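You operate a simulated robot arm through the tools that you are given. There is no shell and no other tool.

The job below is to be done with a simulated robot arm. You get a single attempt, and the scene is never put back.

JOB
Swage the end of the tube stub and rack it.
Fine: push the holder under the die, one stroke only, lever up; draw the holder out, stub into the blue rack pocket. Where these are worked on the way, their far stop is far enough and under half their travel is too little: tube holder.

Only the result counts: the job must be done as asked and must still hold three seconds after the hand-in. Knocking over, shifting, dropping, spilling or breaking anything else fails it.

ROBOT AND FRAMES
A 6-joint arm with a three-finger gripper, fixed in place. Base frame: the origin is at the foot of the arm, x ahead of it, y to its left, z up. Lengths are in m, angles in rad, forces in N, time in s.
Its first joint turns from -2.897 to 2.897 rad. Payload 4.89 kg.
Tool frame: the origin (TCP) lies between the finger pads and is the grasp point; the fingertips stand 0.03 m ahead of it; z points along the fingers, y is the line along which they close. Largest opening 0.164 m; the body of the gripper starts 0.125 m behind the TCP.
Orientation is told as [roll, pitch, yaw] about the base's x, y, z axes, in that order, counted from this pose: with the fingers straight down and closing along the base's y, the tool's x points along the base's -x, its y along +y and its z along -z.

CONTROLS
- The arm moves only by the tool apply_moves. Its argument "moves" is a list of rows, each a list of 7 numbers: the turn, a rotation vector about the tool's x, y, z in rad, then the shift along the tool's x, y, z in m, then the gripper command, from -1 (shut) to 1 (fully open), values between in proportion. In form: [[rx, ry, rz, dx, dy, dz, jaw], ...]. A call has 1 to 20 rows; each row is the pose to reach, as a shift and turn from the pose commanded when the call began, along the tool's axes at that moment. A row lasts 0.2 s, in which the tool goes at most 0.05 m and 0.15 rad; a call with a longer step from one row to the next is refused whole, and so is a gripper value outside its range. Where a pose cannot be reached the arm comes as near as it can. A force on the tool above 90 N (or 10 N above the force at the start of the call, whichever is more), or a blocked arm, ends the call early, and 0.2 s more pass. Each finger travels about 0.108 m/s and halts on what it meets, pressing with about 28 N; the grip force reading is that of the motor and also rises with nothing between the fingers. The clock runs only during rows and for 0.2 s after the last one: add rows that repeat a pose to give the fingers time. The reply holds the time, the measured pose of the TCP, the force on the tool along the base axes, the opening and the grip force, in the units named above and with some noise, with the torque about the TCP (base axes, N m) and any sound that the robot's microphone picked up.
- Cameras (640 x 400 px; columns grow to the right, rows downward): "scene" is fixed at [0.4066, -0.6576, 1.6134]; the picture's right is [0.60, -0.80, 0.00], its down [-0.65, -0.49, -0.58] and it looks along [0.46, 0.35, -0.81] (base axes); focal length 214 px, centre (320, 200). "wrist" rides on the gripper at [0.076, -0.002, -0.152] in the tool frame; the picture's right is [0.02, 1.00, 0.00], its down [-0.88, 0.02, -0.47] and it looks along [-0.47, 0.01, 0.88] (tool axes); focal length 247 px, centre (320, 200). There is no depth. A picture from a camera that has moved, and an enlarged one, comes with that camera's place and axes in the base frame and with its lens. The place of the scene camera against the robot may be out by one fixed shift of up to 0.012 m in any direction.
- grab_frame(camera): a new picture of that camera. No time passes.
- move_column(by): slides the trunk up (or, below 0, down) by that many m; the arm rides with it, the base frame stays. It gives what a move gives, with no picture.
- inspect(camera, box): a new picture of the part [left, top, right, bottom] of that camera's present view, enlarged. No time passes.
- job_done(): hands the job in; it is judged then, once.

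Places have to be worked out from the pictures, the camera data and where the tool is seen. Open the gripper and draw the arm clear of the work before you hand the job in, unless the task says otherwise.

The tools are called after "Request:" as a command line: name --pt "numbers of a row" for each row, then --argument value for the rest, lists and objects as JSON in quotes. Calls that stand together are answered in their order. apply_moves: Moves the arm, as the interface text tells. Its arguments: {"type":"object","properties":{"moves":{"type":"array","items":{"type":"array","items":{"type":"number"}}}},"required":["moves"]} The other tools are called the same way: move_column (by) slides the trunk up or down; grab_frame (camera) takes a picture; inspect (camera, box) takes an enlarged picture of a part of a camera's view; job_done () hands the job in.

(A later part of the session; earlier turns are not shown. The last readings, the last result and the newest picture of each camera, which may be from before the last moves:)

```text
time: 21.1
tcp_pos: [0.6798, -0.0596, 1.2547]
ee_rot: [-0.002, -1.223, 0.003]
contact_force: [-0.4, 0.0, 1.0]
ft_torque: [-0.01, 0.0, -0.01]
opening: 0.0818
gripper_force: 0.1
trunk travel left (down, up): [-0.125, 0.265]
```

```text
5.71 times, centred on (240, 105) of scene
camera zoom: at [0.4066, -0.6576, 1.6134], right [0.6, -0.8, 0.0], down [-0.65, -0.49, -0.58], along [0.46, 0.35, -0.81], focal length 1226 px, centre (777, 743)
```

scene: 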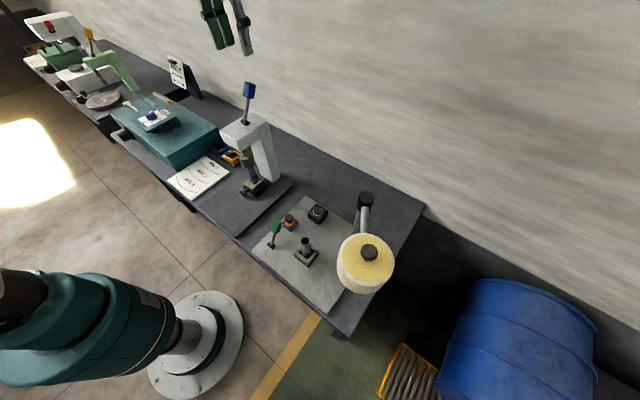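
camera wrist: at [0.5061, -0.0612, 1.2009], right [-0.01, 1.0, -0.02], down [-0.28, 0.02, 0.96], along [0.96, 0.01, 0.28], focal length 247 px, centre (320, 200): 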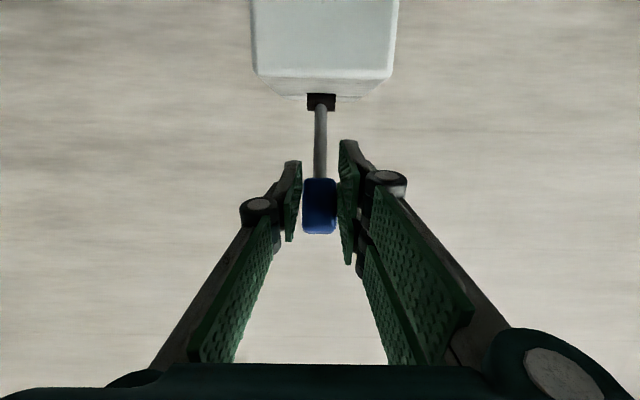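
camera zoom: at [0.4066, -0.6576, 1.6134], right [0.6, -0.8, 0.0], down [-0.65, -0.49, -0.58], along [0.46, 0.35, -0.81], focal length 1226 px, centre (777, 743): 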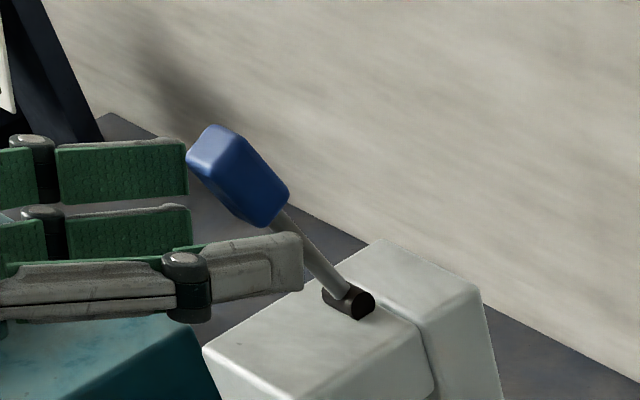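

The lever stayed exactly where it was. I'll retreat, shut the fingers, and come around over the top to behind the handle so I can press it solidly against its stop.

Request:
apply_moves --pt "0 0 0 0 0 -0.0333 0" --pt "0 0 0 0 0 -0.0667 0" --pt "0 0 0 0.0002 0 -0.0999 0" --pt "0 0.105 0 -0.037 0 -0.1044 -1" --pt "0 0.21 0 -0.0742 0 -0.1089 -1" --pt "0 0.315 0 -0.1115 0 -0.1134 -1" --pt "0 0.42 0 -0.1487 0 -0.1179 -1" --pt "0 0.52 0 -0.1584 0 -0.0718 -1" --pt "0 0.62 0 -0.168 0 -0.0256 -1" --pt "0 0.722 0 -0.1777 0 0.0205 -1" --pt "0 0.722 0 -0.1467 0 0.0372 -1" --pt "0 0.722 0 -0.1157 0 0.0539 -1"

Request:
inspect --camera "scene" --box '[200, 50, 280, 150]'

Request:
grab_frame --camera "wrist"

```text
time: 23.7
tcp_pos: [0.7714, -0.061, 1.3441]
ee_rot: [0.0, -0.499, 0.003]
contact_force: [1.1, -0.2, -0.6]
ft_torque: [0.0, 0.09, 0.04]
opening: 0.0
gripper_force: 27.8
trunk travel left (down, up): [-0.125, 0.265]
```

```text
4.00 times, centred on (240, 100) of scene
camera zoom: at [0.4066, -0.6576, 1.6134], right [0.6, -0.8, 0.0], down [-0.65, -0.49, -0.58], along [0.46, 0.35, -0.81], focal length 858 px, centre (640, 600)
```

zoom: 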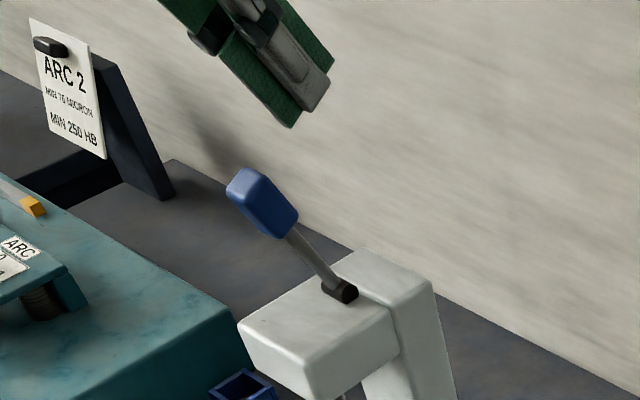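

```text
taken
camera wrist: at [0.6316, -0.0615, 1.4428], right [-0.02, 1.0, -0.01], down [0.55, 0.02, 0.84], along [0.84, 0.01, -0.55], focal length 247 px, centre (320, 200)
```

wrist: 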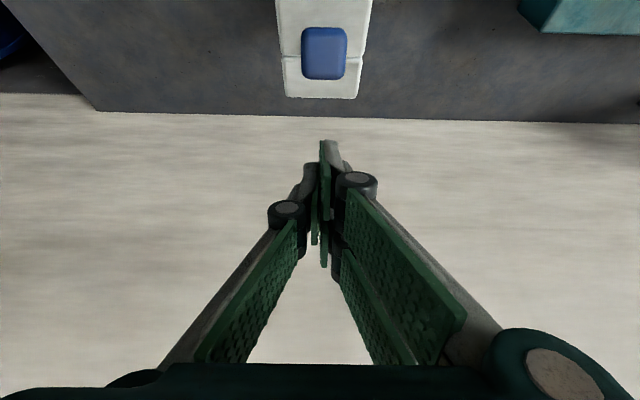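

The fingers are now above and behind the handle. I'll slide along the tool axis to handle depth and move in toward its back face.

Request:
apply_moves --pt "0 0 0 0 0.001 0.03 -1" --pt "0 0 0 0.03 0.001 0.03 -1" --pt "0 0 0 0.05 0.001 0.03 -1" --pt "0 0 0 0.058 0.001 0.03 -1" --pt "0 0 0 0.066 0.001 0.03 -1" --pt "0 0 0 0.074 0.001 0.03 -1"

Request:
inspect --camera "scene" --box '[200, 50, 280, 150]'

```text
time: 24.9
tcp_pos: [0.7375, -0.0581, 1.2931]
ee_rot: [-0.001, -0.513, 0.001]
contact_force: [22.0, -0.4, 15.9]
ft_torque: [0.0, -0.58, -0.07]
opening: 0.0
gripper_force: 28.2
trunk travel left (down, up): [-0.125, 0.265]
stopped in row 5: the force on the tool passed its limit at 108 N (the readings are from after the stop); the commanded pose is now the measured one
```

```text
4.00 times, centred on (240, 100) of scene
camera zoom: at [0.4066, -0.6576, 1.6134], right [0.6, -0.8, 0.0], down [-0.65, -0.49, -0.58], along [0.46, 0.35, -0.81], focal length 858 px, centre (640, 600)
```

zoom: 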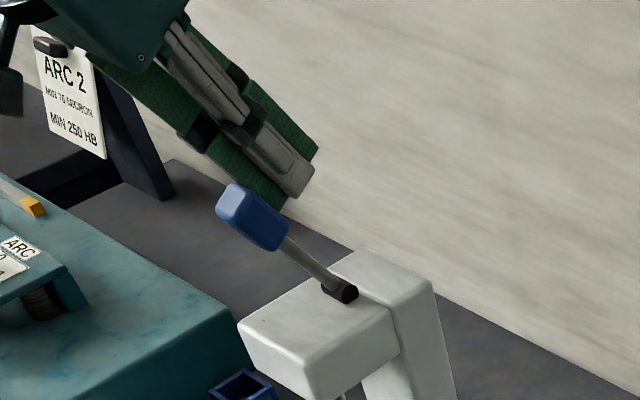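

108 N with no further lever movement, at the same position as before, so the lever is on its hard stop and the stroke is complete. Now I'll back off the handle and come round to the front to grip it for raising.

Request:
apply_moves --pt "0 0 0 -0.03 0 0 -1" --pt "0 0 0 -0.03 0 -0.04 -1" --pt "0 0 0 -0.03 0 -0.08 -1" --pt "0 0 0 -0.0297 0 -0.12 -1" --pt "0 -0.112 0 0.0058 0 -0.1365 0" --pt "0 -0.224 0 0.0412 0 -0.153 0" --pt "0 -0.337 0 0.0767 0 -0.1695 0" --pt "0 -0.444 0 0.0951 0 -0.1435 0" --pt "0 -0.55 0 0.1136 0 -0.1176 0" --pt "0 -0.657 0 0.132 0 -0.0916 0" --pt "0 -0.657 0 0.132 0 -0.0916 0"

Request:
grab_frame --camera "wrist"

Request:
inspect --camera "scene" --box '[180, 50, 300, 200]'

```text
time: 27.3
tcp_pos: [0.5761, -0.0576, 1.3081]
ee_rot: [-0.002, -1.171, 0.003]
contact_force: [-0.2, -0.6, 0.3]
ft_torque: [0.05, -0.01, 0.01]
opening: 0.0815
gripper_force: 0.1
trunk travel left (down, up): [-0.125, 0.265]
```

```text
taken
camera wrist: at [0.4058, -0.0593, 1.2978], right [-0.01, 1.0, -0.02], down [-0.09, 0.02, 1.0], along [1.0, 0.01, 0.09], focal length 247 px, centre (320, 200)
```

wrist: 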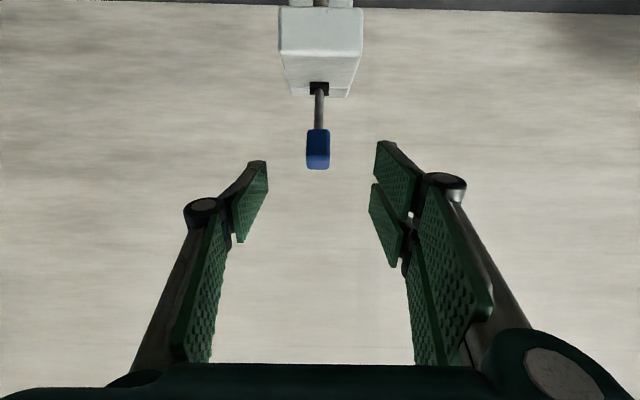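

```text
2.67 times, centred on (240, 125) of scene
camera zoom: at [0.4066, -0.6576, 1.6134], right [0.6, -0.8, 0.0], down [-0.65, -0.49, -0.58], along [0.46, 0.35, -0.81], focal length 572 px, centre (533, 400)
```

zoom: 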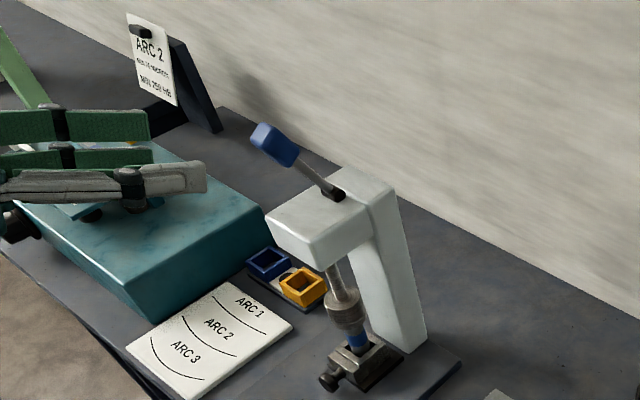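

The handle is ahead at about (0.689, -0.060, 1.263). I'll move in with the jaws straddling it and grip.

Request:
apply_moves --pt "0 0 0 -0.001 -0.0022 0.041 0" --pt "0 0 0 -0.002 -0.0022 0.082 0" --pt "0 0 0 -0.0028 -0.0022 0.1225 0" --pt "0 0 0 -0.0028 -0.0022 0.1225 -0.4" --pt "0 0 0 -0.0028 -0.0022 0.1225 -1" --pt "0 0 0 -0.0028 -0.0022 0.1225 -1" --pt "0 0 0 -0.0028 -0.0022 0.1225 -1"

Request:
grab_frame --camera "wrist"

```text
time: 28.9
tcp_pos: [0.6886, -0.0588, 1.2638]
ee_rot: [0.001, -1.167, -0.001]
contact_force: [12.7, -43.2, -9.8]
ft_torque: [-0.7, -0.52, -0.97]
opening: 0.0279
gripper_force: 45.2
trunk travel left (down, up): [-0.125, 0.265]
```

```text
taken
camera wrist: at [0.5202, -0.0608, 1.2536], right [-0.01, 1.0, -0.02], down [-0.09, 0.02, 1.0], along [1.0, 0.01, 0.09], focal length 247 px, centre (320, 200)
```

wrist: 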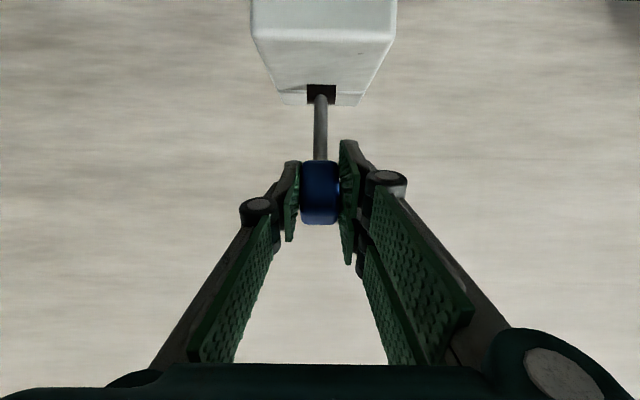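

The grip is on but about 2 mm off sideways (y force -43 N), so I'll shift y and swing the lever back up along its arc.

Request:
apply_moves --pt "0 0 0 0 -0.002 0 -1" --pt "0 0.073 0 -0.0066 -0.002 0.0043 -1" --pt "0 0.146 0 -0.0129 -0.002 0.0092 -1" --pt "0 0.219 0 -0.0189 -0.002 0.0144 -1" --pt "0 0.292 0 -0.0244 -0.002 0.0201 -1" --pt "0 0.365 0 -0.0295 -0.002 0.0262 -1" --pt "0 0.438 0 -0.0341 -0.002 0.0326 -1" --pt "0 0.511 0 -0.0383 -0.002 0.0394 -1" --pt "0 0.584 0 -0.0419 -0.002 0.0465 -1" --pt "0 0.657 0 -0.045 -0.002 0.0537 -1"

Request:
inspect --camera "scene" --box '[180, 50, 300, 200]'

```text
time: 31.1
tcp_pos: [0.7566, -0.0605, 1.2854]
ee_rot: [-0.004, -0.511, 0.002]
contact_force: [2.2, 41.8, 23.3]
ft_torque: [1.26, -0.49, 0.54]
opening: 0.0281
gripper_force: 45.4
trunk travel left (down, up): [-0.125, 0.265]
```

```text
2.67 times, centred on (240, 125) of scene
camera zoom: at [0.4066, -0.6576, 1.6134], right [0.6, -0.8, 0.0], down [-0.65, -0.49, -0.58], along [0.46, 0.35, -0.81], focal length 572 px, centre (533, 400)
```

zoom: 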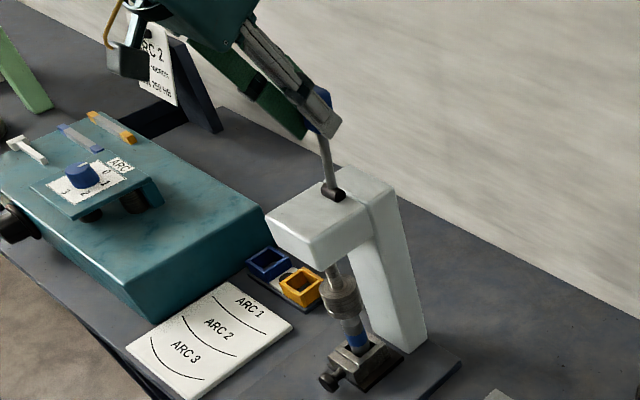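

The lever is past vertical on its way back. I'll finish the arc to the raised position, correcting the small y and z offsets.

Request:
apply_moves --pt "0 0.073 0 -0.0076 0.0015 0.0038 -1" --pt "0 0.146 0 -0.0139 0.0015 0.0087 -1" --pt "0 0.219 0 -0.0199 0.0015 0.0142 -1" --pt "0 0.292 0 -0.0254 0.0015 0.02 -1" --pt "0 0.365 0 -0.0305 0.0015 0.0262 -1" --pt "0 0.438 0 -0.0352 0.0015 0.0327 -1" --pt "0 0.511 0 -0.0393 0.0015 0.0395 -1" --pt "0 0.511 0 -0.0416 0.0015 0.0441 -1"

Request:
inspect --camera "scene" --box '[180, 50, 300, 200]'

Request:
grab_frame --camera "wrist"

```text
time: 32.9
tcp_pos: [0.8126, -0.0592, 1.2674]
ee_rot: [-0.002, 0.0, 0.0]
contact_force: [-22.6, 30.1, 9.7]
ft_torque: [0.83, 1.49, -0.09]
opening: 0.0279
gripper_force: 45.4
trunk travel left (down, up): [-0.125, 0.265]
```

```text
2.67 times, centred on (240, 125) of scene
camera zoom: at [0.4066, -0.6576, 1.6134], right [0.6, -0.8, 0.0], down [-0.65, -0.49, -0.58], along [0.46, 0.35, -0.81], focal length 572 px, centre (533, 400)
```

zoom: 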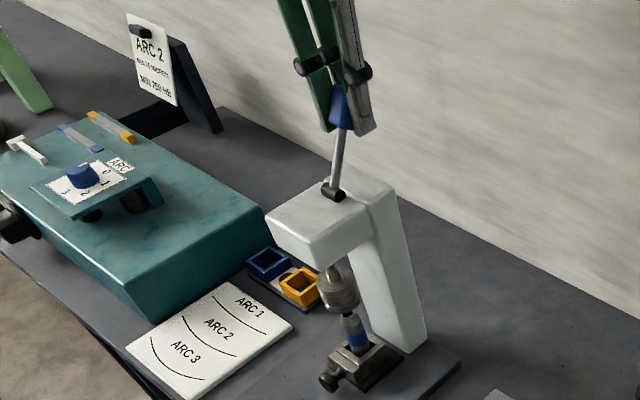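

```text
taken
camera wrist: at [0.7367, -0.0607, 1.4194], right [-0.02, 1.0, 0.0], down [0.88, 0.02, 0.47], along [0.47, 0.01, -0.88], focal length 247 px, centre (320, 200)
```

wrist: 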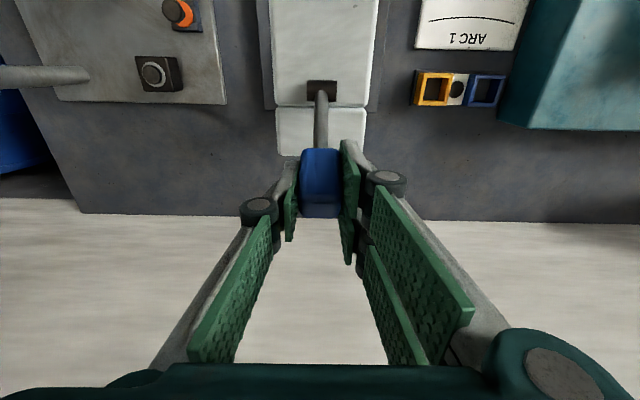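

The lever is back against its upper stop. I'll open the jaws and rise clear.

Request:
apply_moves --pt "0 0 0 0 0.001 0 -1" --pt "0 0 0 0 0.001 0 -0.2" --pt "0 0 0 0 0.001 0 0" --pt "0 0 0 0 0.001 0 0" --pt "0 0 0 0 0.001 -0.045 0" --pt "0 0 0 0 0.001 -0.09 0" --pt "0 0 0 0 0.001 -0.135 0"

Request:
inspect --camera "scene" --box '[200, 75, 290, 205]'

Request:
inspect --camera "scene" --box '[240, 150, 270, 185]'

Request:
grab_frame --camera "wrist"

```text
time: 34.5
tcp_pos: [0.8132, -0.0599, 1.3987]
ee_rot: [0.001, -0.001, -0.001]
contact_force: [0.0, -0.2, -0.4]
ft_torque: [0.0, 0.11, -0.02]
opening: 0.0821
gripper_force: 0.1
trunk travel left (down, up): [-0.125, 0.265]
```

```text
3.08 times, centred on (245, 140) of scene
camera zoom: at [0.4066, -0.6576, 1.6134], right [0.6, -0.8, 0.0], down [-0.65, -0.49, -0.58], along [0.46, 0.35, -0.81], focal length 660 px, centre (551, 385)
```

zoom: 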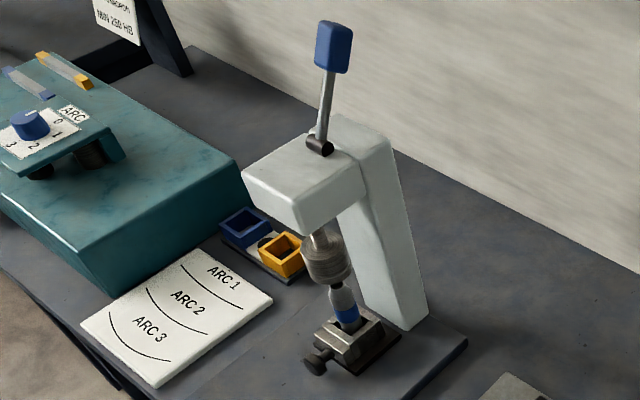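

```text
11.43 times, centred on (255, 168) of scene
camera zoom: at [0.4066, -0.6576, 1.6134], right [0.6, -0.8, 0.0], down [-0.65, -0.49, -0.58], along [0.46, 0.35, -0.81], focal length 2451 px, centre (1063, 571)
```

zoom: 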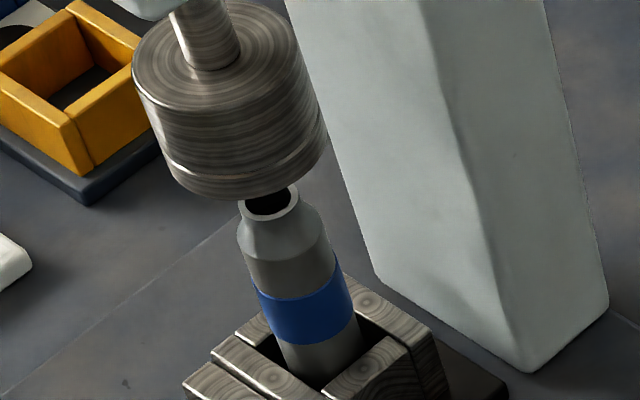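

```text
taken
camera wrist: at [0.738, -0.0617, 1.5518], right [-0.02, 1.0, 0.0], down [0.88, 0.02, 0.47], along [0.47, 0.01, -0.88], focal length 247 px, centre (320, 200)
```

wrist: 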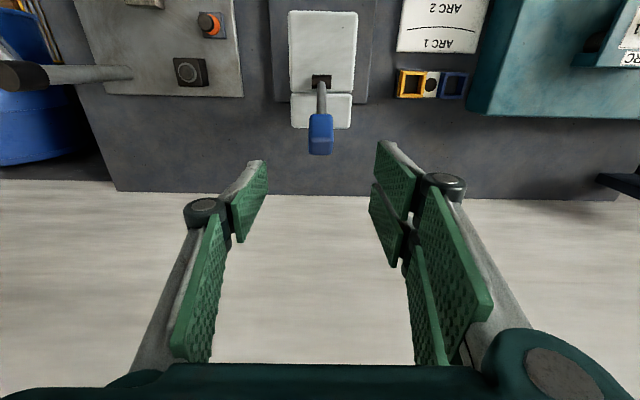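

The stub end is now visibly necked down and the lever stands fully up, exactly one stroke. Next I'll go back in front of the press and down to look at the knob for drawing the holder out.

Request:
apply_moves --pt "0 0 0 0.041 0 0 0" --pt "0 0 0 0.0825 0 0 0" --pt "0 0 0 0.124 0 0 0" --pt "0 0 0 0.165 0 0 0" --pt "0 0 0 0.206 0 0 0" --pt "0 0 0 0.2475 0 0 0" --pt "0 0 0 0.289 0 0 0" --pt "0 0 0 0.33 0 0 0" --pt "0 -0.075 0 0.335 0 0.0425 0" --pt "0 -0.15 0 0.34 0 0.085 0" --pt "0 -0.225 0 0.345 0 0.1275 0" --pt "0 -0.3 0 0.35 0 0.17 0" --pt "0 -0.375 0 0.355 0 0.2125 0" --pt "0 -0.45 0 0.36 0 0.255 0" --pt "0 -0.525 0 0.365 0 0.2975 0" --pt "0 -0.6 0 0.37 0 0.34 0"

Request:
grab_frame --camera "wrist"

Request:
inspect --camera "wrist" --box '[260, 100, 380, 260]'

```text
time: 37.9
tcp_pos: [0.4471, -0.0617, 1.0612]
ee_rot: [-0.002, -0.6, 0.003]
contact_force: [0.5, 0.0, -0.6]
ft_torque: [0.01, 0.0, 0.0]
opening: 0.0819
gripper_force: 0.0
trunk travel left (down, up): [-0.125, 0.265]
```

```text
taken
camera wrist: at [0.2982, -0.0629, 1.1434], right [-0.02, 1.0, -0.01], down [0.46, 0.02, 0.89], along [0.89, 0.01, -0.46], focal length 247 px, centre (320, 200)
```

wrist: 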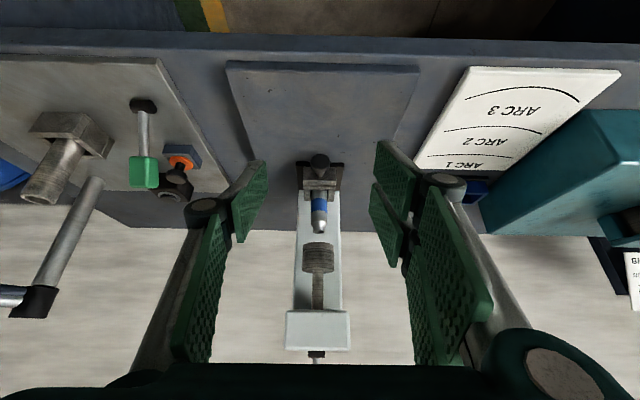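

```text
2.50 times, centred on (320, 180) of wrist
camera zoom: at [0.2982, -0.0629, 1.1434], right [-0.02, 1.0, -0.01], down [0.46, 0.02, 0.89], along [0.89, 0.01, -0.46], focal length 617 px, centre (320, 250)
```

zoom: 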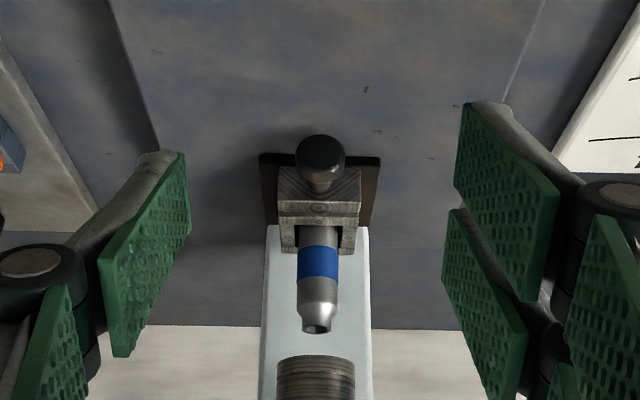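

The swaged stub stands clear below the raised die, and the knob is at about (0.634, -0.060, 0.90). I'll bring the open jaws in around the knob along the tool axis.

Request:
apply_moves --pt "0 0 0 -0.0193 0.0005 0.0417 0" --pt "0 0 0 -0.0385 0.001 0.0835 0" --pt "0 0 0 -0.0578 0.001 0.1252 0" --pt "0 0 0 -0.0578 0.001 0.159 0" --pt "0 0 0 -0.0578 0.001 0.192 0" --pt "0 0 0 -0.0578 0.001 0.2252 0"

Request:
grab_frame --camera "wrist"

Request:
inspect --camera "scene" --box '[200, 150, 280, 230]'

```text
time: 39.3
tcp_pos: [0.6172, -0.0594, 0.9061]
ee_rot: [0.0, -0.603, -0.001]
contact_force: [-6.1, 12.8, 39.4]
ft_torque: [2.27, 0.6, 0.21]
opening: 0.0933
gripper_force: 11.0
trunk travel left (down, up): [-0.125, 0.265]
```

```text
taken
camera wrist: at [0.4681, -0.061, 0.9891], right [-0.02, 1.0, -0.01], down [0.46, 0.02, 0.89], along [0.89, 0.01, -0.46], focal length 247 px, centre (320, 200)
```

wrist: 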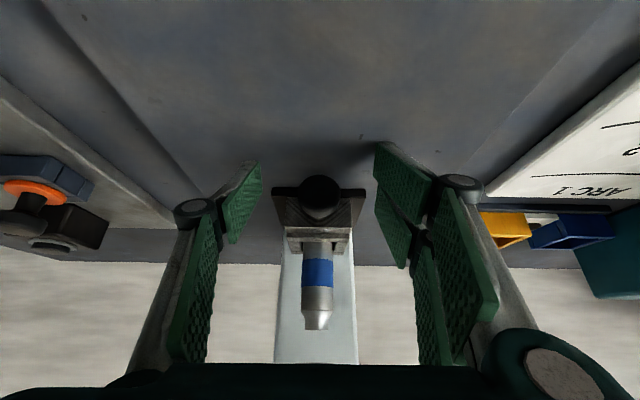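

```text
5.00 times, centred on (240, 190) of scene
camera zoom: at [0.4066, -0.6576, 1.6134], right [0.6, -0.8, 0.0], down [-0.65, -0.49, -0.58], along [0.46, 0.35, -0.81], focal length 1072 px, centre (720, 250)
```

zoom: 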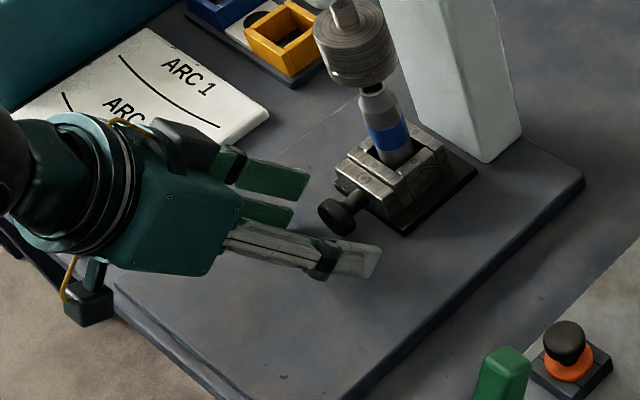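

A fingertip touched the plate (39 N up, jaw pushed open a little), and the knob looks about 2 cm further on than I thought, near x 0.642. I'll lift slightly, then ease forward.

Request:
apply_moves --pt "0 0 0 -0.0023 0 -0.0069 0" --pt "0 0 0 -0.0065 0 -0.0041 0" --pt "0 0 0 -0.0106 0 -0.0013 0" --pt "0 0 0 -0.0106 0 -0.0013 0"

Request:
grab_frame --camera "wrist"

Request:
inspect --camera "scene" --box '[200, 150, 280, 230]'

```text
time: 40.3
tcp_pos: [0.6266, -0.0597, 0.9127]
ee_rot: [-0.002, -0.601, 0.003]
contact_force: [0.7, -0.7, -0.1]
ft_torque: [-0.01, 0.0, 0.0]
opening: 0.0821
gripper_force: 0.0
trunk travel left (down, up): [-0.125, 0.265]
```

```text
taken
camera wrist: at [0.4782, -0.0615, 0.997], right [-0.02, 1.0, -0.01], down [0.46, 0.02, 0.89], along [0.89, 0.01, -0.46], focal length 247 px, centre (320, 200)
```

wrist: 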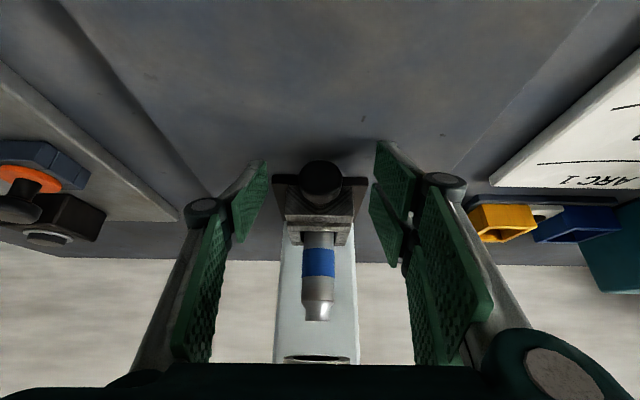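

```text
5.00 times, centred on (240, 190) of scene
camera zoom: at [0.4066, -0.6576, 1.6134], right [0.6, -0.8, 0.0], down [-0.65, -0.49, -0.58], along [0.46, 0.35, -0.81], focal length 1072 px, centre (720, 250)
```

zoom: 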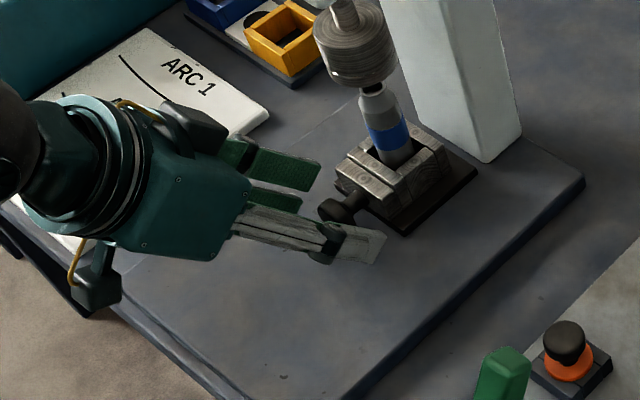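

Free of contact now, with the knob sitting between the fingertip pads. I'll close on it.

Request:
apply_moves --pt "0 0 0 0 0 0 -0.4" --pt "0 0 0 0 0 0 -1" --pt "0 0 0 0 0 0 -1" --pt "0 0 0 0 0 0 -1"

Request:
inspect --camera "scene" --box '[200, 150, 280, 230]'

Request:
grab_frame --camera "wrist"

```text
time: 41.3
tcp_pos: [0.6271, -0.0603, 0.9139]
ee_rot: [0.001, -0.6, 0.002]
contact_force: [0.7, 7.4, -0.8]
ft_torque: [0.19, 0.0, -0.01]
opening: 0.0334
gripper_force: 45.1
trunk travel left (down, up): [-0.125, 0.265]
```

```text
5.00 times, centred on (240, 190) of scene
camera zoom: at [0.4066, -0.6576, 1.6134], right [0.6, -0.8, 0.0], down [-0.65, -0.49, -0.58], along [0.46, 0.35, -0.81], focal length 1072 px, centre (720, 250)
```

zoom: 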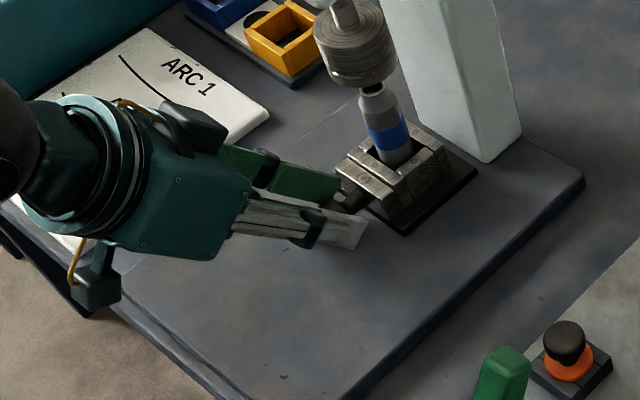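

```text
taken
camera wrist: at [0.4782, -0.0612, 0.997], right [-0.02, 1.0, -0.01], down [0.46, 0.02, 0.89], along [0.89, 0.01, -0.46], focal length 247 px, centre (320, 200)
```

wrist: 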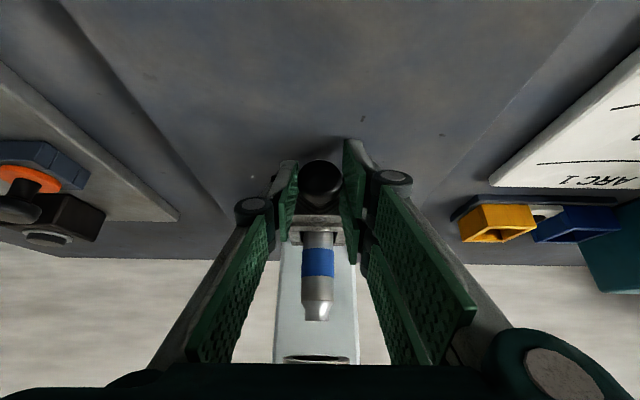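

I have the knob (opening 0.033). Drawing the holder out slowly in -x.

Request:
apply_moves --pt "0 0 0 0.0083 0 -0.0056 -1" --pt "0 0 0 0.0206 0 -0.0141 -1" --pt "0 0 0 0.033 0 -0.0226 -1" --pt "0 0 0 0.0454 0 -0.0311 -1" --pt "0 0 0 0.0578 0 -0.0395 -1" --pt "0 0 0 0.0702 0 -0.048 -1" --pt "0 0 0 0.0825 0 -0.0565 -1" --pt "0 0 0 0.0949 0 -0.0649 -1"

Request:
inspect --camera "scene" --box '[180, 140, 290, 250]'

```text
time: 43.1
tcp_pos: [0.5123, -0.0591, 0.9146]
ee_rot: [0.0, -0.601, 0.001]
contact_force: [-1.6, 4.1, -14.4]
ft_torque: [-0.01, 0.86, -0.09]
opening: 0.0334
gripper_force: 44.7
trunk travel left (down, up): [-0.125, 0.265]
```

```text
3.64 times, centred on (235, 195) of scene
camera zoom: at [0.4066, -0.6576, 1.6134], right [0.6, -0.8, 0.0], down [-0.65, -0.49, -0.58], along [0.46, 0.35, -0.81], focal length 780 px, centre (629, 218)
```

zoom: 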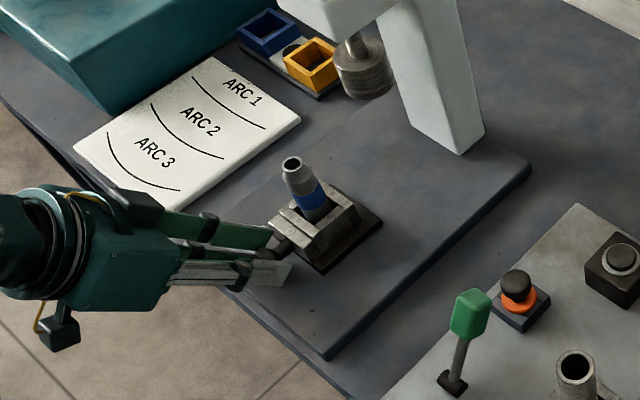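

The holder has come out about 115 mm. I'll continue to its outer stop.

Request:
apply_moves --pt "0 0 0 0.0078 0 -0.0049 -1" --pt "0 0 0 0.0152 0 -0.01 -1" --pt "0 0 0 0.0226 0 -0.0151 -1" --pt "0 0 0 0.0292 0 -0.0196 -1"

Request:
inspect --camera "scene" --box '[180, 140, 290, 250]'

```text
time: 44.1
tcp_pos: [0.4776, -0.0589, 0.9161]
ee_rot: [0.0, -0.602, 0.002]
contact_force: [25.1, 14.7, 7.6]
ft_torque: [0.44, -1.23, 0.27]
opening: 0.0338
gripper_force: 45.4
trunk travel left (down, up): [-0.125, 0.265]
```

```text
3.64 times, centred on (235, 195) of scene
camera zoom: at [0.4066, -0.6576, 1.6134], right [0.6, -0.8, 0.0], down [-0.65, -0.49, -0.58], along [0.46, 0.35, -0.81], focal length 780 px, centre (629, 218)
```

zoom: 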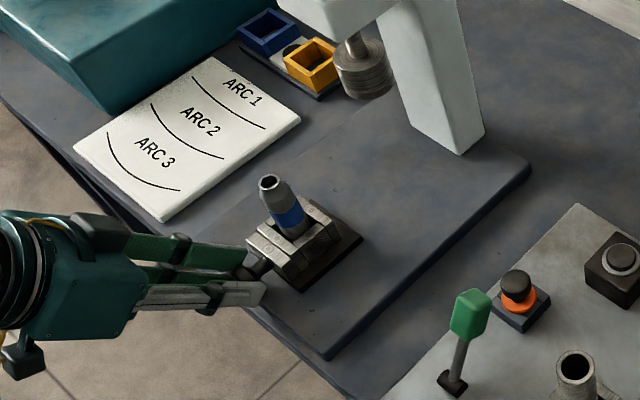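

The holder is back at its outer stop (x force +25 N, same picture position as at the start). I'll release the knob, back off and rise to look at the stub and the rack.

Request:
apply_moves --pt "0 0 0 -0.001 0 0.0007 -0.6" --pt "0 0 0 -0.001 0 0.0007 -0.2" --pt "0 0 0 -0.001 0 0.0007 0" --pt "0 0 0 0 0 -0.03 0" --pt "0 0 0 0 0 -0.07 0" --pt "0 0 0 0 0 -0.11 0" --pt "0 0.1 0 -0.02 0 -0.15 0" --pt "0 0.2 0 -0.04 0 -0.19 0" --pt "0 0.3 0 -0.06 0 -0.23 0" --pt "0 0.4 0 -0.08 0 -0.27 0" --pt "0 0.5 0 -0.1 0 -0.31 0" --pt "0 0.6 0 -0.12 0 -0.35 0"

Request:
grab_frame --camera "wrist"

Request:
grab_frame --camera "scene"

```text
time: 46.7
tcp_pos: [0.3759, -0.06, 1.2715]
ee_rot: [-0.002, 0.001, -0.001]
contact_force: [-1.9, 0.6, 0.5]
ft_torque: [-0.08, -0.2, -0.01]
opening: 0.0822
gripper_force: 0.0
trunk travel left (down, up): [-0.125, 0.265]
```

```text
taken
camera wrist: at [0.3017, -0.061, 1.4241], right [-0.02, 1.0, 0.0], down [0.88, 0.02, 0.47], along [0.47, 0.01, -0.88], focal length 247 px, centre (320, 200)
```

wrist: 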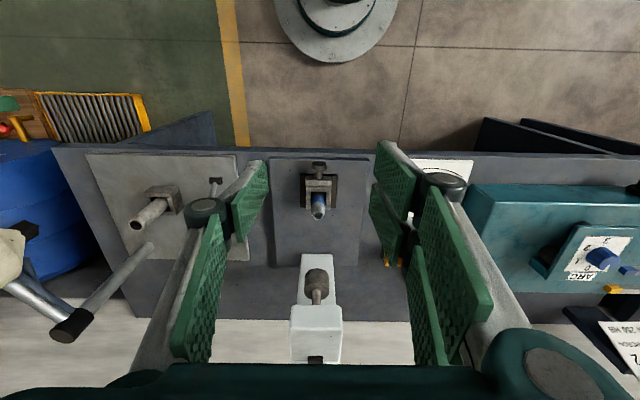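

```text
taken
```

scene: 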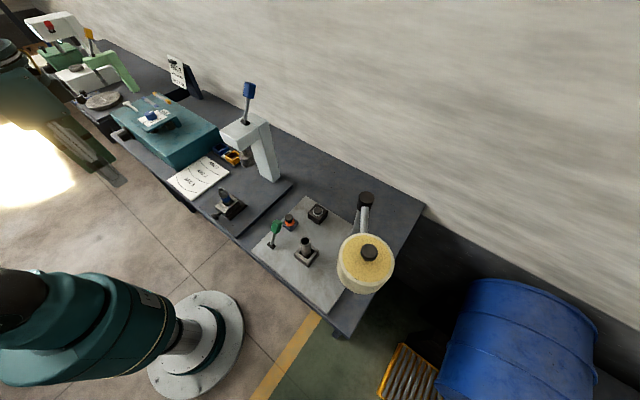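

The holder is out with the swaged stub standing in it. Before grasping I'll survey the rack and the teal box next to it from above.

Request:
apply_moves --pt "0 0 0 0.0 0.0 -0.045 0" --pt "0 0 0 0.0 0.0 -0.09 0" --pt "0 0 0 -0.036 0.029 -0.1 0" --pt "0 0 0 -0.072 0.058 -0.1 0" --pt "0 0 0 -0.108 0.087 -0.1 0" --pt "0 0 0 -0.144 0.116 -0.1 0" --pt "0 0 0 -0.18 0.144 -0.1 0" --pt "0 0 0 -0.216 0.173 -0.1 0" --pt "0 0 0 -0.252 0.202 -0.1 0" --pt "0 0 0 -0.288 0.231 -0.1 0" --pt "0 0 0 -0.324 0.26 -0.1 0"

Request:
grab_frame --camera "wrist"

Request:
inspect --camera "wrist" --box '[270, 70, 430, 190]'

```text
time: 49.1
tcp_pos: [0.7014, 0.2048, 1.3698]
ee_rot: [-0.002, 0.001, 0.001]
contact_force: [-2.1, -1.2, 1.0]
ft_torque: [0.18, -0.28, 0.02]
opening: 0.0821
gripper_force: 0.0
trunk travel left (down, up): [-0.125, 0.265]
```

```text
taken
camera wrist: at [0.6256, 0.2029, 1.5221], right [-0.02, 1.0, 0.0], down [0.88, 0.02, 0.47], along [0.47, 0.01, -0.88], focal length 247 px, centre (320, 200)
```

wrist: 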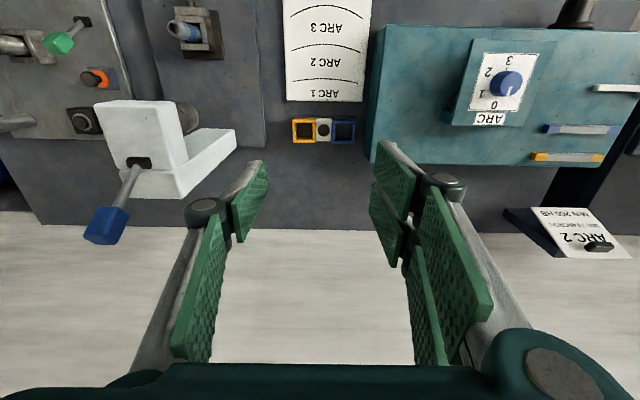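

```text
3.33 times, centred on (350, 130) of wrist
camera zoom: at [0.6256, 0.2029, 1.5221], right [-0.02, 1.0, 0.0], down [0.88, 0.02, 0.47], along [0.47, 0.01, -0.88], focal length 823 px, centre (220, 433)
```

zoom: 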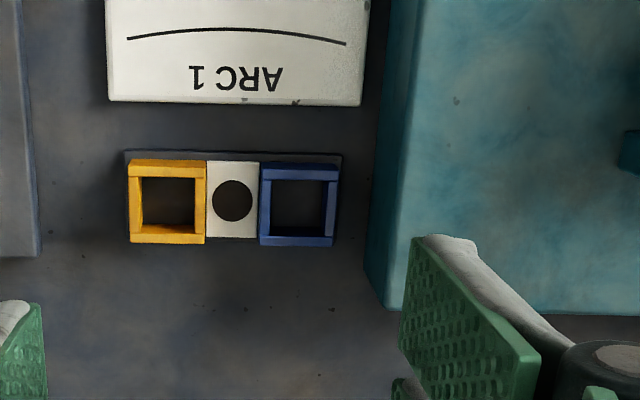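

The blue pocket's opening is about 40 mm square, centred near (0.766, 0.264) with its rim at z≈0.89; the teal box is far enough and low enough. Now I'll go above the stub with the tool straight down.

Request:
apply_moves --pt "0 0 0 0.0192 -0.0378 0 0" --pt "0 0 0 0.0384 -0.0755 0 0" --pt "0 0 0 0.0576 -0.1133 0 0" --pt "0 0 0 0.0768 -0.151 0 0" --pt "0 0 0 0.096 -0.1888 0 0" --pt "0 0 0 0.1152 -0.2265 0 0" --pt "0 0 0 0.1344 -0.2643 0 0" --pt "0 0 0 0.1344 -0.2643 0.0413 0" --pt "0 0 0 0.1344 -0.2643 0.0825 0" --pt "0 0 0 0.1344 -0.2643 0.1238 0" --pt "0 0 0 0.1344 -0.2643 0.165 0" --pt "0 0 0 0.1344 -0.2643 0.2063 0" --pt "0 0 0 0.1344 -0.2643 0.2475 0" --pt "0 0 0 0.1344 -0.2643 0.2888 0" --pt "0 0 0 0.1344 -0.2643 0.328 0"

Request:
grab_frame --camera "wrist"

Request:
inspect --camera "scene" --box '[190, 110, 290, 240]'

```text
time: 52.3
tcp_pos: [0.5691, -0.0621, 1.0425]
ee_rot: [-0.001, 0.0, 0.0]
contact_force: [-1.2, -0.1, 0.4]
ft_torque: [-0.02, -0.16, 0.01]
opening: 0.0822
gripper_force: 0.1
trunk travel left (down, up): [-0.125, 0.265]
```

```text
taken
camera wrist: at [0.4926, -0.0632, 1.1941], right [-0.02, 1.0, 0.0], down [0.88, 0.02, 0.47], along [0.47, 0.01, -0.88], focal length 247 px, centre (320, 200)
```

wrist: 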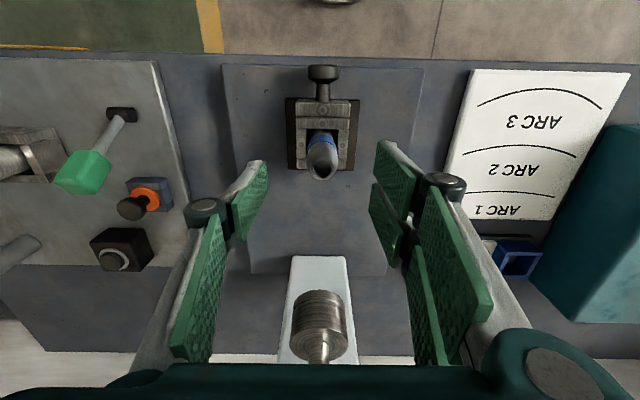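

```text
3.08 times, centred on (240, 175) of scene
camera zoom: at [0.4066, -0.6576, 1.6134], right [0.6, -0.8, 0.0], down [-0.65, -0.49, -0.58], along [0.46, 0.35, -0.81], focal length 660 px, centre (566, 277)
```

zoom: 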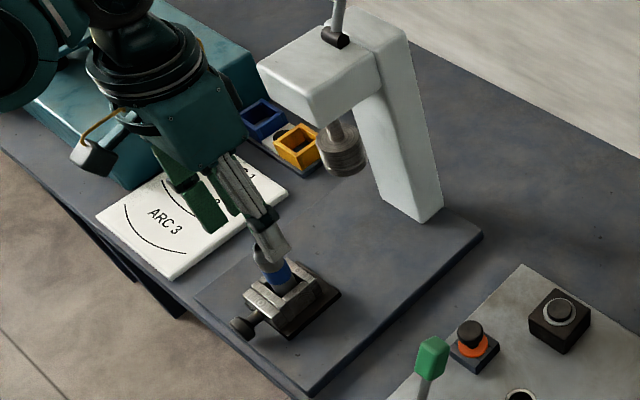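

The stub looks slightly ahead (+x) of the tool axis. I'll zoom in to measure it properly.

Request:
inspect --camera "wrist" --box '[270, 50, 370, 200]'

```text
2.67 times, centred on (320, 125) of wrist
camera zoom: at [0.4926, -0.0632, 1.1941], right [-0.02, 1.0, 0.0], down [0.88, 0.02, 0.47], along [0.47, 0.01, -0.88], focal length 659 px, centre (320, 400)
```

zoom: 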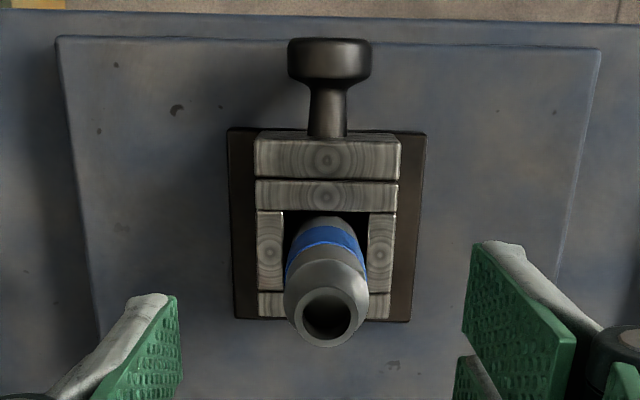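

Measured: stub axis at about (0.570, -0.0595), block top z≈0.906, full-diameter body up to z≈0.965. I'll descend to TCP z≈0.944 and close on the body just above the block.

Request:
apply_moves --pt "0 0 0 -0.001 0.0025 0.033 0" --pt "0 0 0 -0.001 0.0025 0.066 0" --pt "0 0 0 -0.001 0.0025 0.0985 0" --pt "0 0 0 -0.001 0.0025 0.0985 -0.3" --pt "0 0 0 -0.001 0.0025 0.0985 -1" --pt "0 0 0 -0.001 0.0025 0.0985 -1" --pt "0 0 0 -0.001 0.0025 0.0985 -1"

Request:
grab_frame --camera "wrist"

Request:
inspect --camera "scene" --box '[190, 140, 280, 240]'

```text
time: 53.9
tcp_pos: [0.5705, -0.0604, 0.9427]
ee_rot: [-0.001, 0.001, 0.002]
contact_force: [-1.9, 41.3, 1.2]
ft_torque: [1.62, 0.37, 0.0]
opening: 0.0584
gripper_force: 44.8
trunk travel left (down, up): [-0.125, 0.265]
```

```text
taken
camera wrist: at [0.4935, -0.0612, 1.0969], right [-0.02, 1.0, 0.0], down [0.88, 0.02, 0.47], along [0.47, 0.01, -0.88], focal length 247 px, centre (320, 200)
```

wrist: 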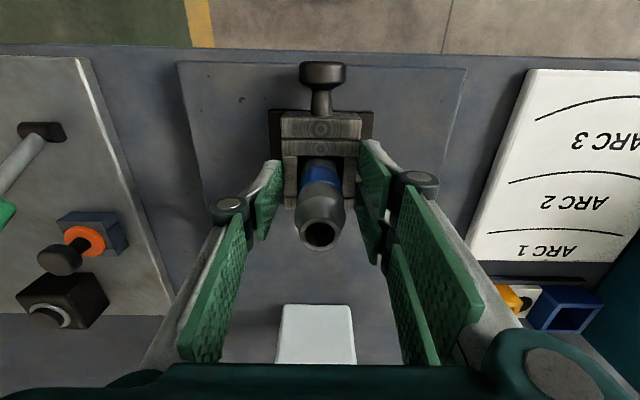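

```text
4.00 times, centred on (235, 190) of scene
camera zoom: at [0.4066, -0.6576, 1.6134], right [0.6, -0.8, 0.0], down [-0.65, -0.49, -0.58], along [0.46, 0.35, -0.81], focal length 858 px, centre (660, 240)
```

zoom: 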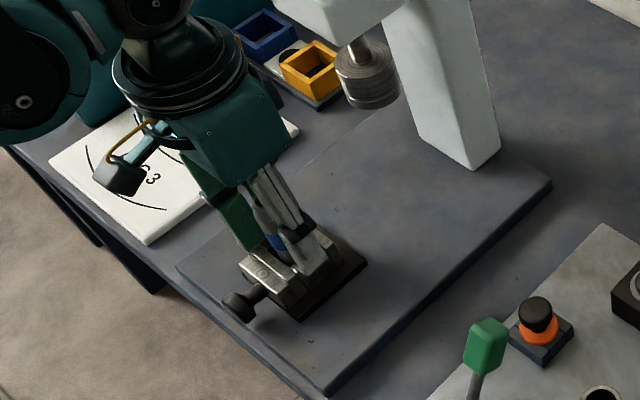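

The fingers caught the block itself (opening 0.058), so the block top is a little higher than I measured. I'll reopen, lift 14 mm and close again.

Request:
apply_moves --pt "0 0 0 0 0 0 -0.1" --pt "0 0 0 0 0 0 0" --pt "0 0 0 0 0 -0.008 0" --pt "0 0 0 0 0 -0.015 0" --pt "0 0 0 0 0 -0.015 -0.3" --pt "0 0 0 0 0 -0.015 -0.5" --pt "0 0 0 0 0 -0.015 -0.5"

Request:
grab_frame --camera "wrist"

```text
time: 55.5
tcp_pos: [0.5704, -0.0621, 0.9592]
ee_rot: [0.001, 0.0, 0.0]
contact_force: [0.2, 0.7, 0.9]
ft_torque: [-0.01, 0.02, -0.01]
opening: 0.0411
gripper_force: 0.1
trunk travel left (down, up): [-0.125, 0.265]
```

```text
taken
camera wrist: at [0.4932, -0.0631, 1.1116], right [-0.02, 1.0, 0.0], down [0.88, 0.02, 0.47], along [0.47, 0.01, -0.88], focal length 247 px, centre (320, 200)
```

wrist: 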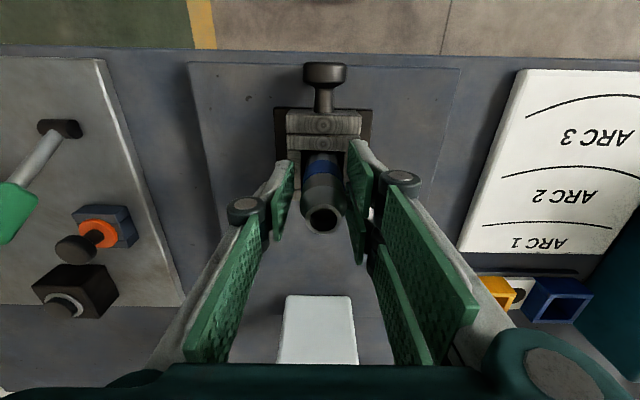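

Cleared the block; the stub is centred between the pads. Closing fully now.

Request:
apply_moves --pt "0 0 0 0 0 0 -1" --pt "0 0 0 0 0 0 -1" --pt "0 0 0 0 0 0 -1"

Request:
grab_frame --camera "wrist"

Request:
inspect --camera "scene" --box '[190, 140, 280, 240]'

```text
time: 56.3
tcp_pos: [0.5696, -0.0629, 0.9586]
ee_rot: [-0.002, 0.0, 0.0]
contact_force: [0.7, 0.3, 0.4]
ft_torque: [-0.03, -0.03, -0.01]
opening: 0.0285
gripper_force: 27.6
trunk travel left (down, up): [-0.125, 0.265]
```

```text
taken
camera wrist: at [0.4933, -0.0632, 1.1116], right [-0.02, 1.0, 0.0], down [0.88, 0.02, 0.47], along [0.47, 0.01, -0.88], focal length 247 px, centre (320, 200)
```

wrist: 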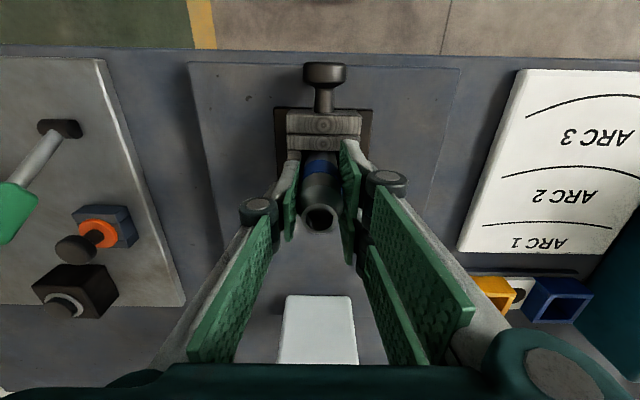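

```text
4.00 times, centred on (235, 190) of scene
camera zoom: at [0.4066, -0.6576, 1.6134], right [0.6, -0.8, 0.0], down [-0.65, -0.49, -0.58], along [0.46, 0.35, -0.81], focal length 858 px, centre (660, 240)
```

zoom: 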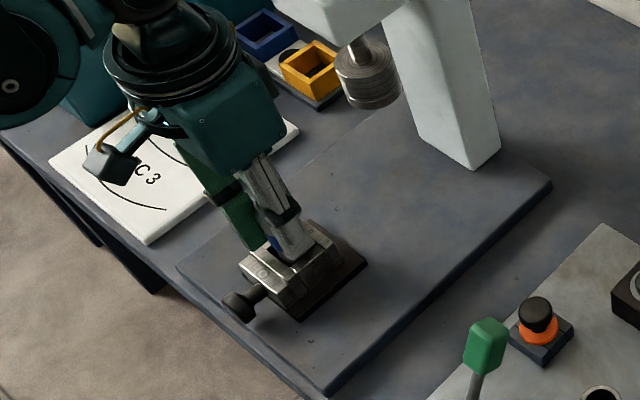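

Stub held (opening 0.0285). I'll lift it straight up out of the holder.

Request:
apply_moves --pt "0 0 0 0 0 -0.015 -1" --pt "0 0 0 0 0 -0.035 -1" --pt "0 0 0 0 0 -0.06 -1" --pt "0 0 0 0 0 -0.09 -1" --pt "0 0 0 0 0 -0.12 -1"

Request:
grab_frame --camera "wrist"

Request:
inspect --camera "scene" --box '[180, 110, 290, 240]'

```text
time: 57.5
tcp_pos: [0.5707, -0.0605, 1.0807]
ee_rot: [0.0, 0.001, 0.001]
contact_force: [1.3, 0.1, -2.1]
ft_torque: [0.01, 0.13, -0.03]
opening: 0.0284
gripper_force: 28.3
trunk travel left (down, up): [-0.125, 0.265]
```

```text
taken
camera wrist: at [0.4952, -0.062, 1.2331], right [-0.02, 1.0, 0.0], down [0.88, 0.02, 0.47], along [0.47, 0.01, -0.88], focal length 247 px, centre (320, 200)
```

wrist: 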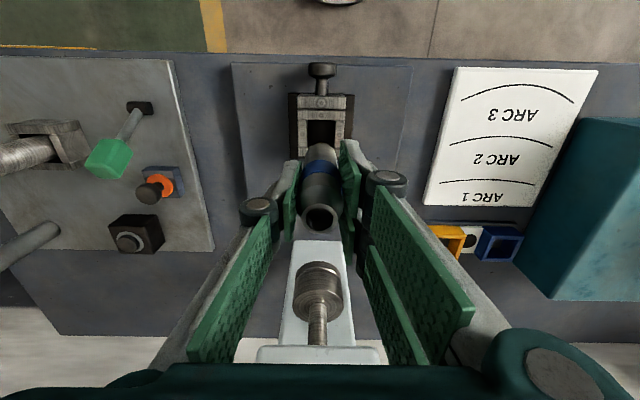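

```text
3.08 times, centred on (235, 175) of scene
camera zoom: at [0.4066, -0.6576, 1.6134], right [0.6, -0.8, 0.0], down [-0.65, -0.49, -0.58], along [0.46, 0.35, -0.81], focal length 660 px, centre (582, 277)
```

zoom: 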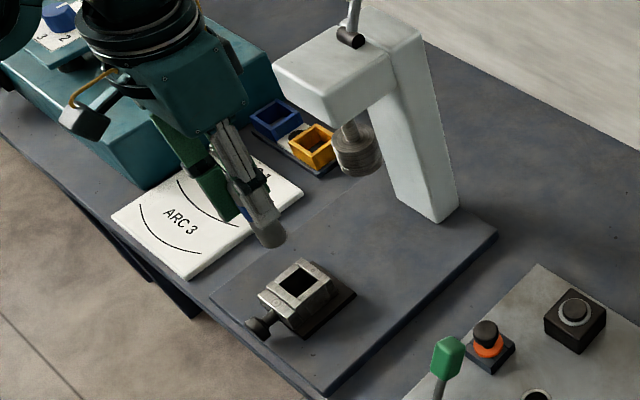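

The stub is out and firmly held. I'll carry it sideways clear of the press head first, then over to the blue pocket, staying at about z 1.11.

Request:
apply_moves --pt "0 0 0 0 0.03 -0.015 -1" --pt "0 0 0 0 0.065 -0.03 -1" --pt "0 0 0 0 0.105 -0.03 -1" --pt "0 0 0 0 0.145 -0.03 -1" --pt "0 0 0 0 0.185 -0.03 -1" --pt "0 0 0 -0.032 0.208 -0.03 -1" --pt "0 0 0 -0.065 0.231 -0.03 -1" --pt "0 0 0 -0.098 0.254 -0.03 -1" --pt "0 0 0 -0.131 0.277 -0.03 -1" --pt "0 0 0 -0.163 0.3 -0.03 -1" --pt "0 0 0 -0.195 0.3245 -0.03 -1" --pt "0 0 0 -0.195 0.3245 -0.03 -1"

Request:
grab_frame --camera "wrist"

Request:
inspect --camera "scene" --box '[180, 90, 290, 200]'

```text
time: 60.1
tcp_pos: [0.7642, 0.2645, 1.1086]
ee_rot: [0.0, 0.0, 0.0]
contact_force: [0.6, -0.2, -1.0]
ft_torque: [-0.04, 0.09, -0.01]
opening: 0.0283
gripper_force: 27.6
trunk travel left (down, up): [-0.125, 0.265]
```

```text
taken
camera wrist: at [0.6876, 0.264, 1.262], right [-0.02, 1.0, 0.0], down [0.88, 0.02, 0.47], along [0.47, 0.01, -0.88], focal length 247 px, centre (320, 200)
```

wrist: 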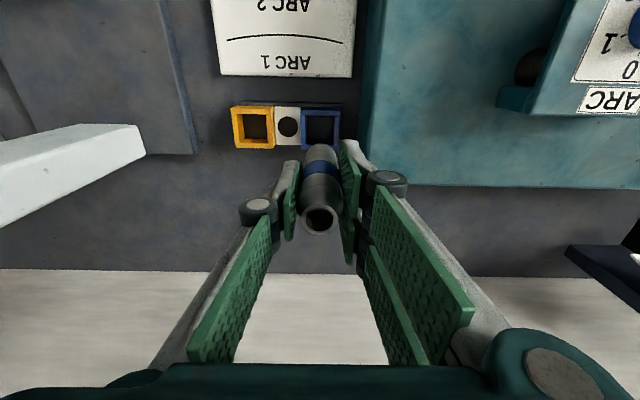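

```text
3.64 times, centred on (235, 145) of scene
camera zoom: at [0.4066, -0.6576, 1.6134], right [0.6, -0.8, 0.0], down [-0.65, -0.49, -0.58], along [0.46, 0.35, -0.81], focal length 780 px, centre (629, 400)
```

zoom: 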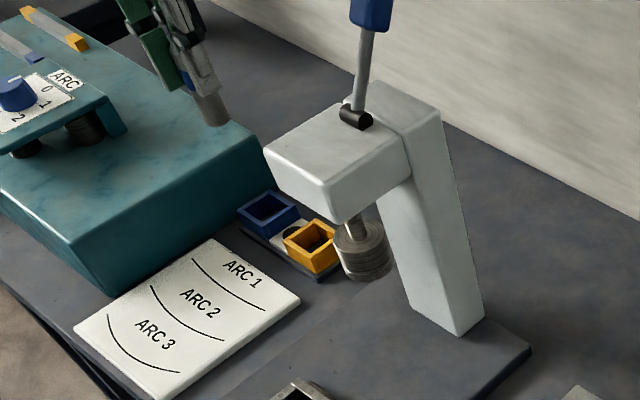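

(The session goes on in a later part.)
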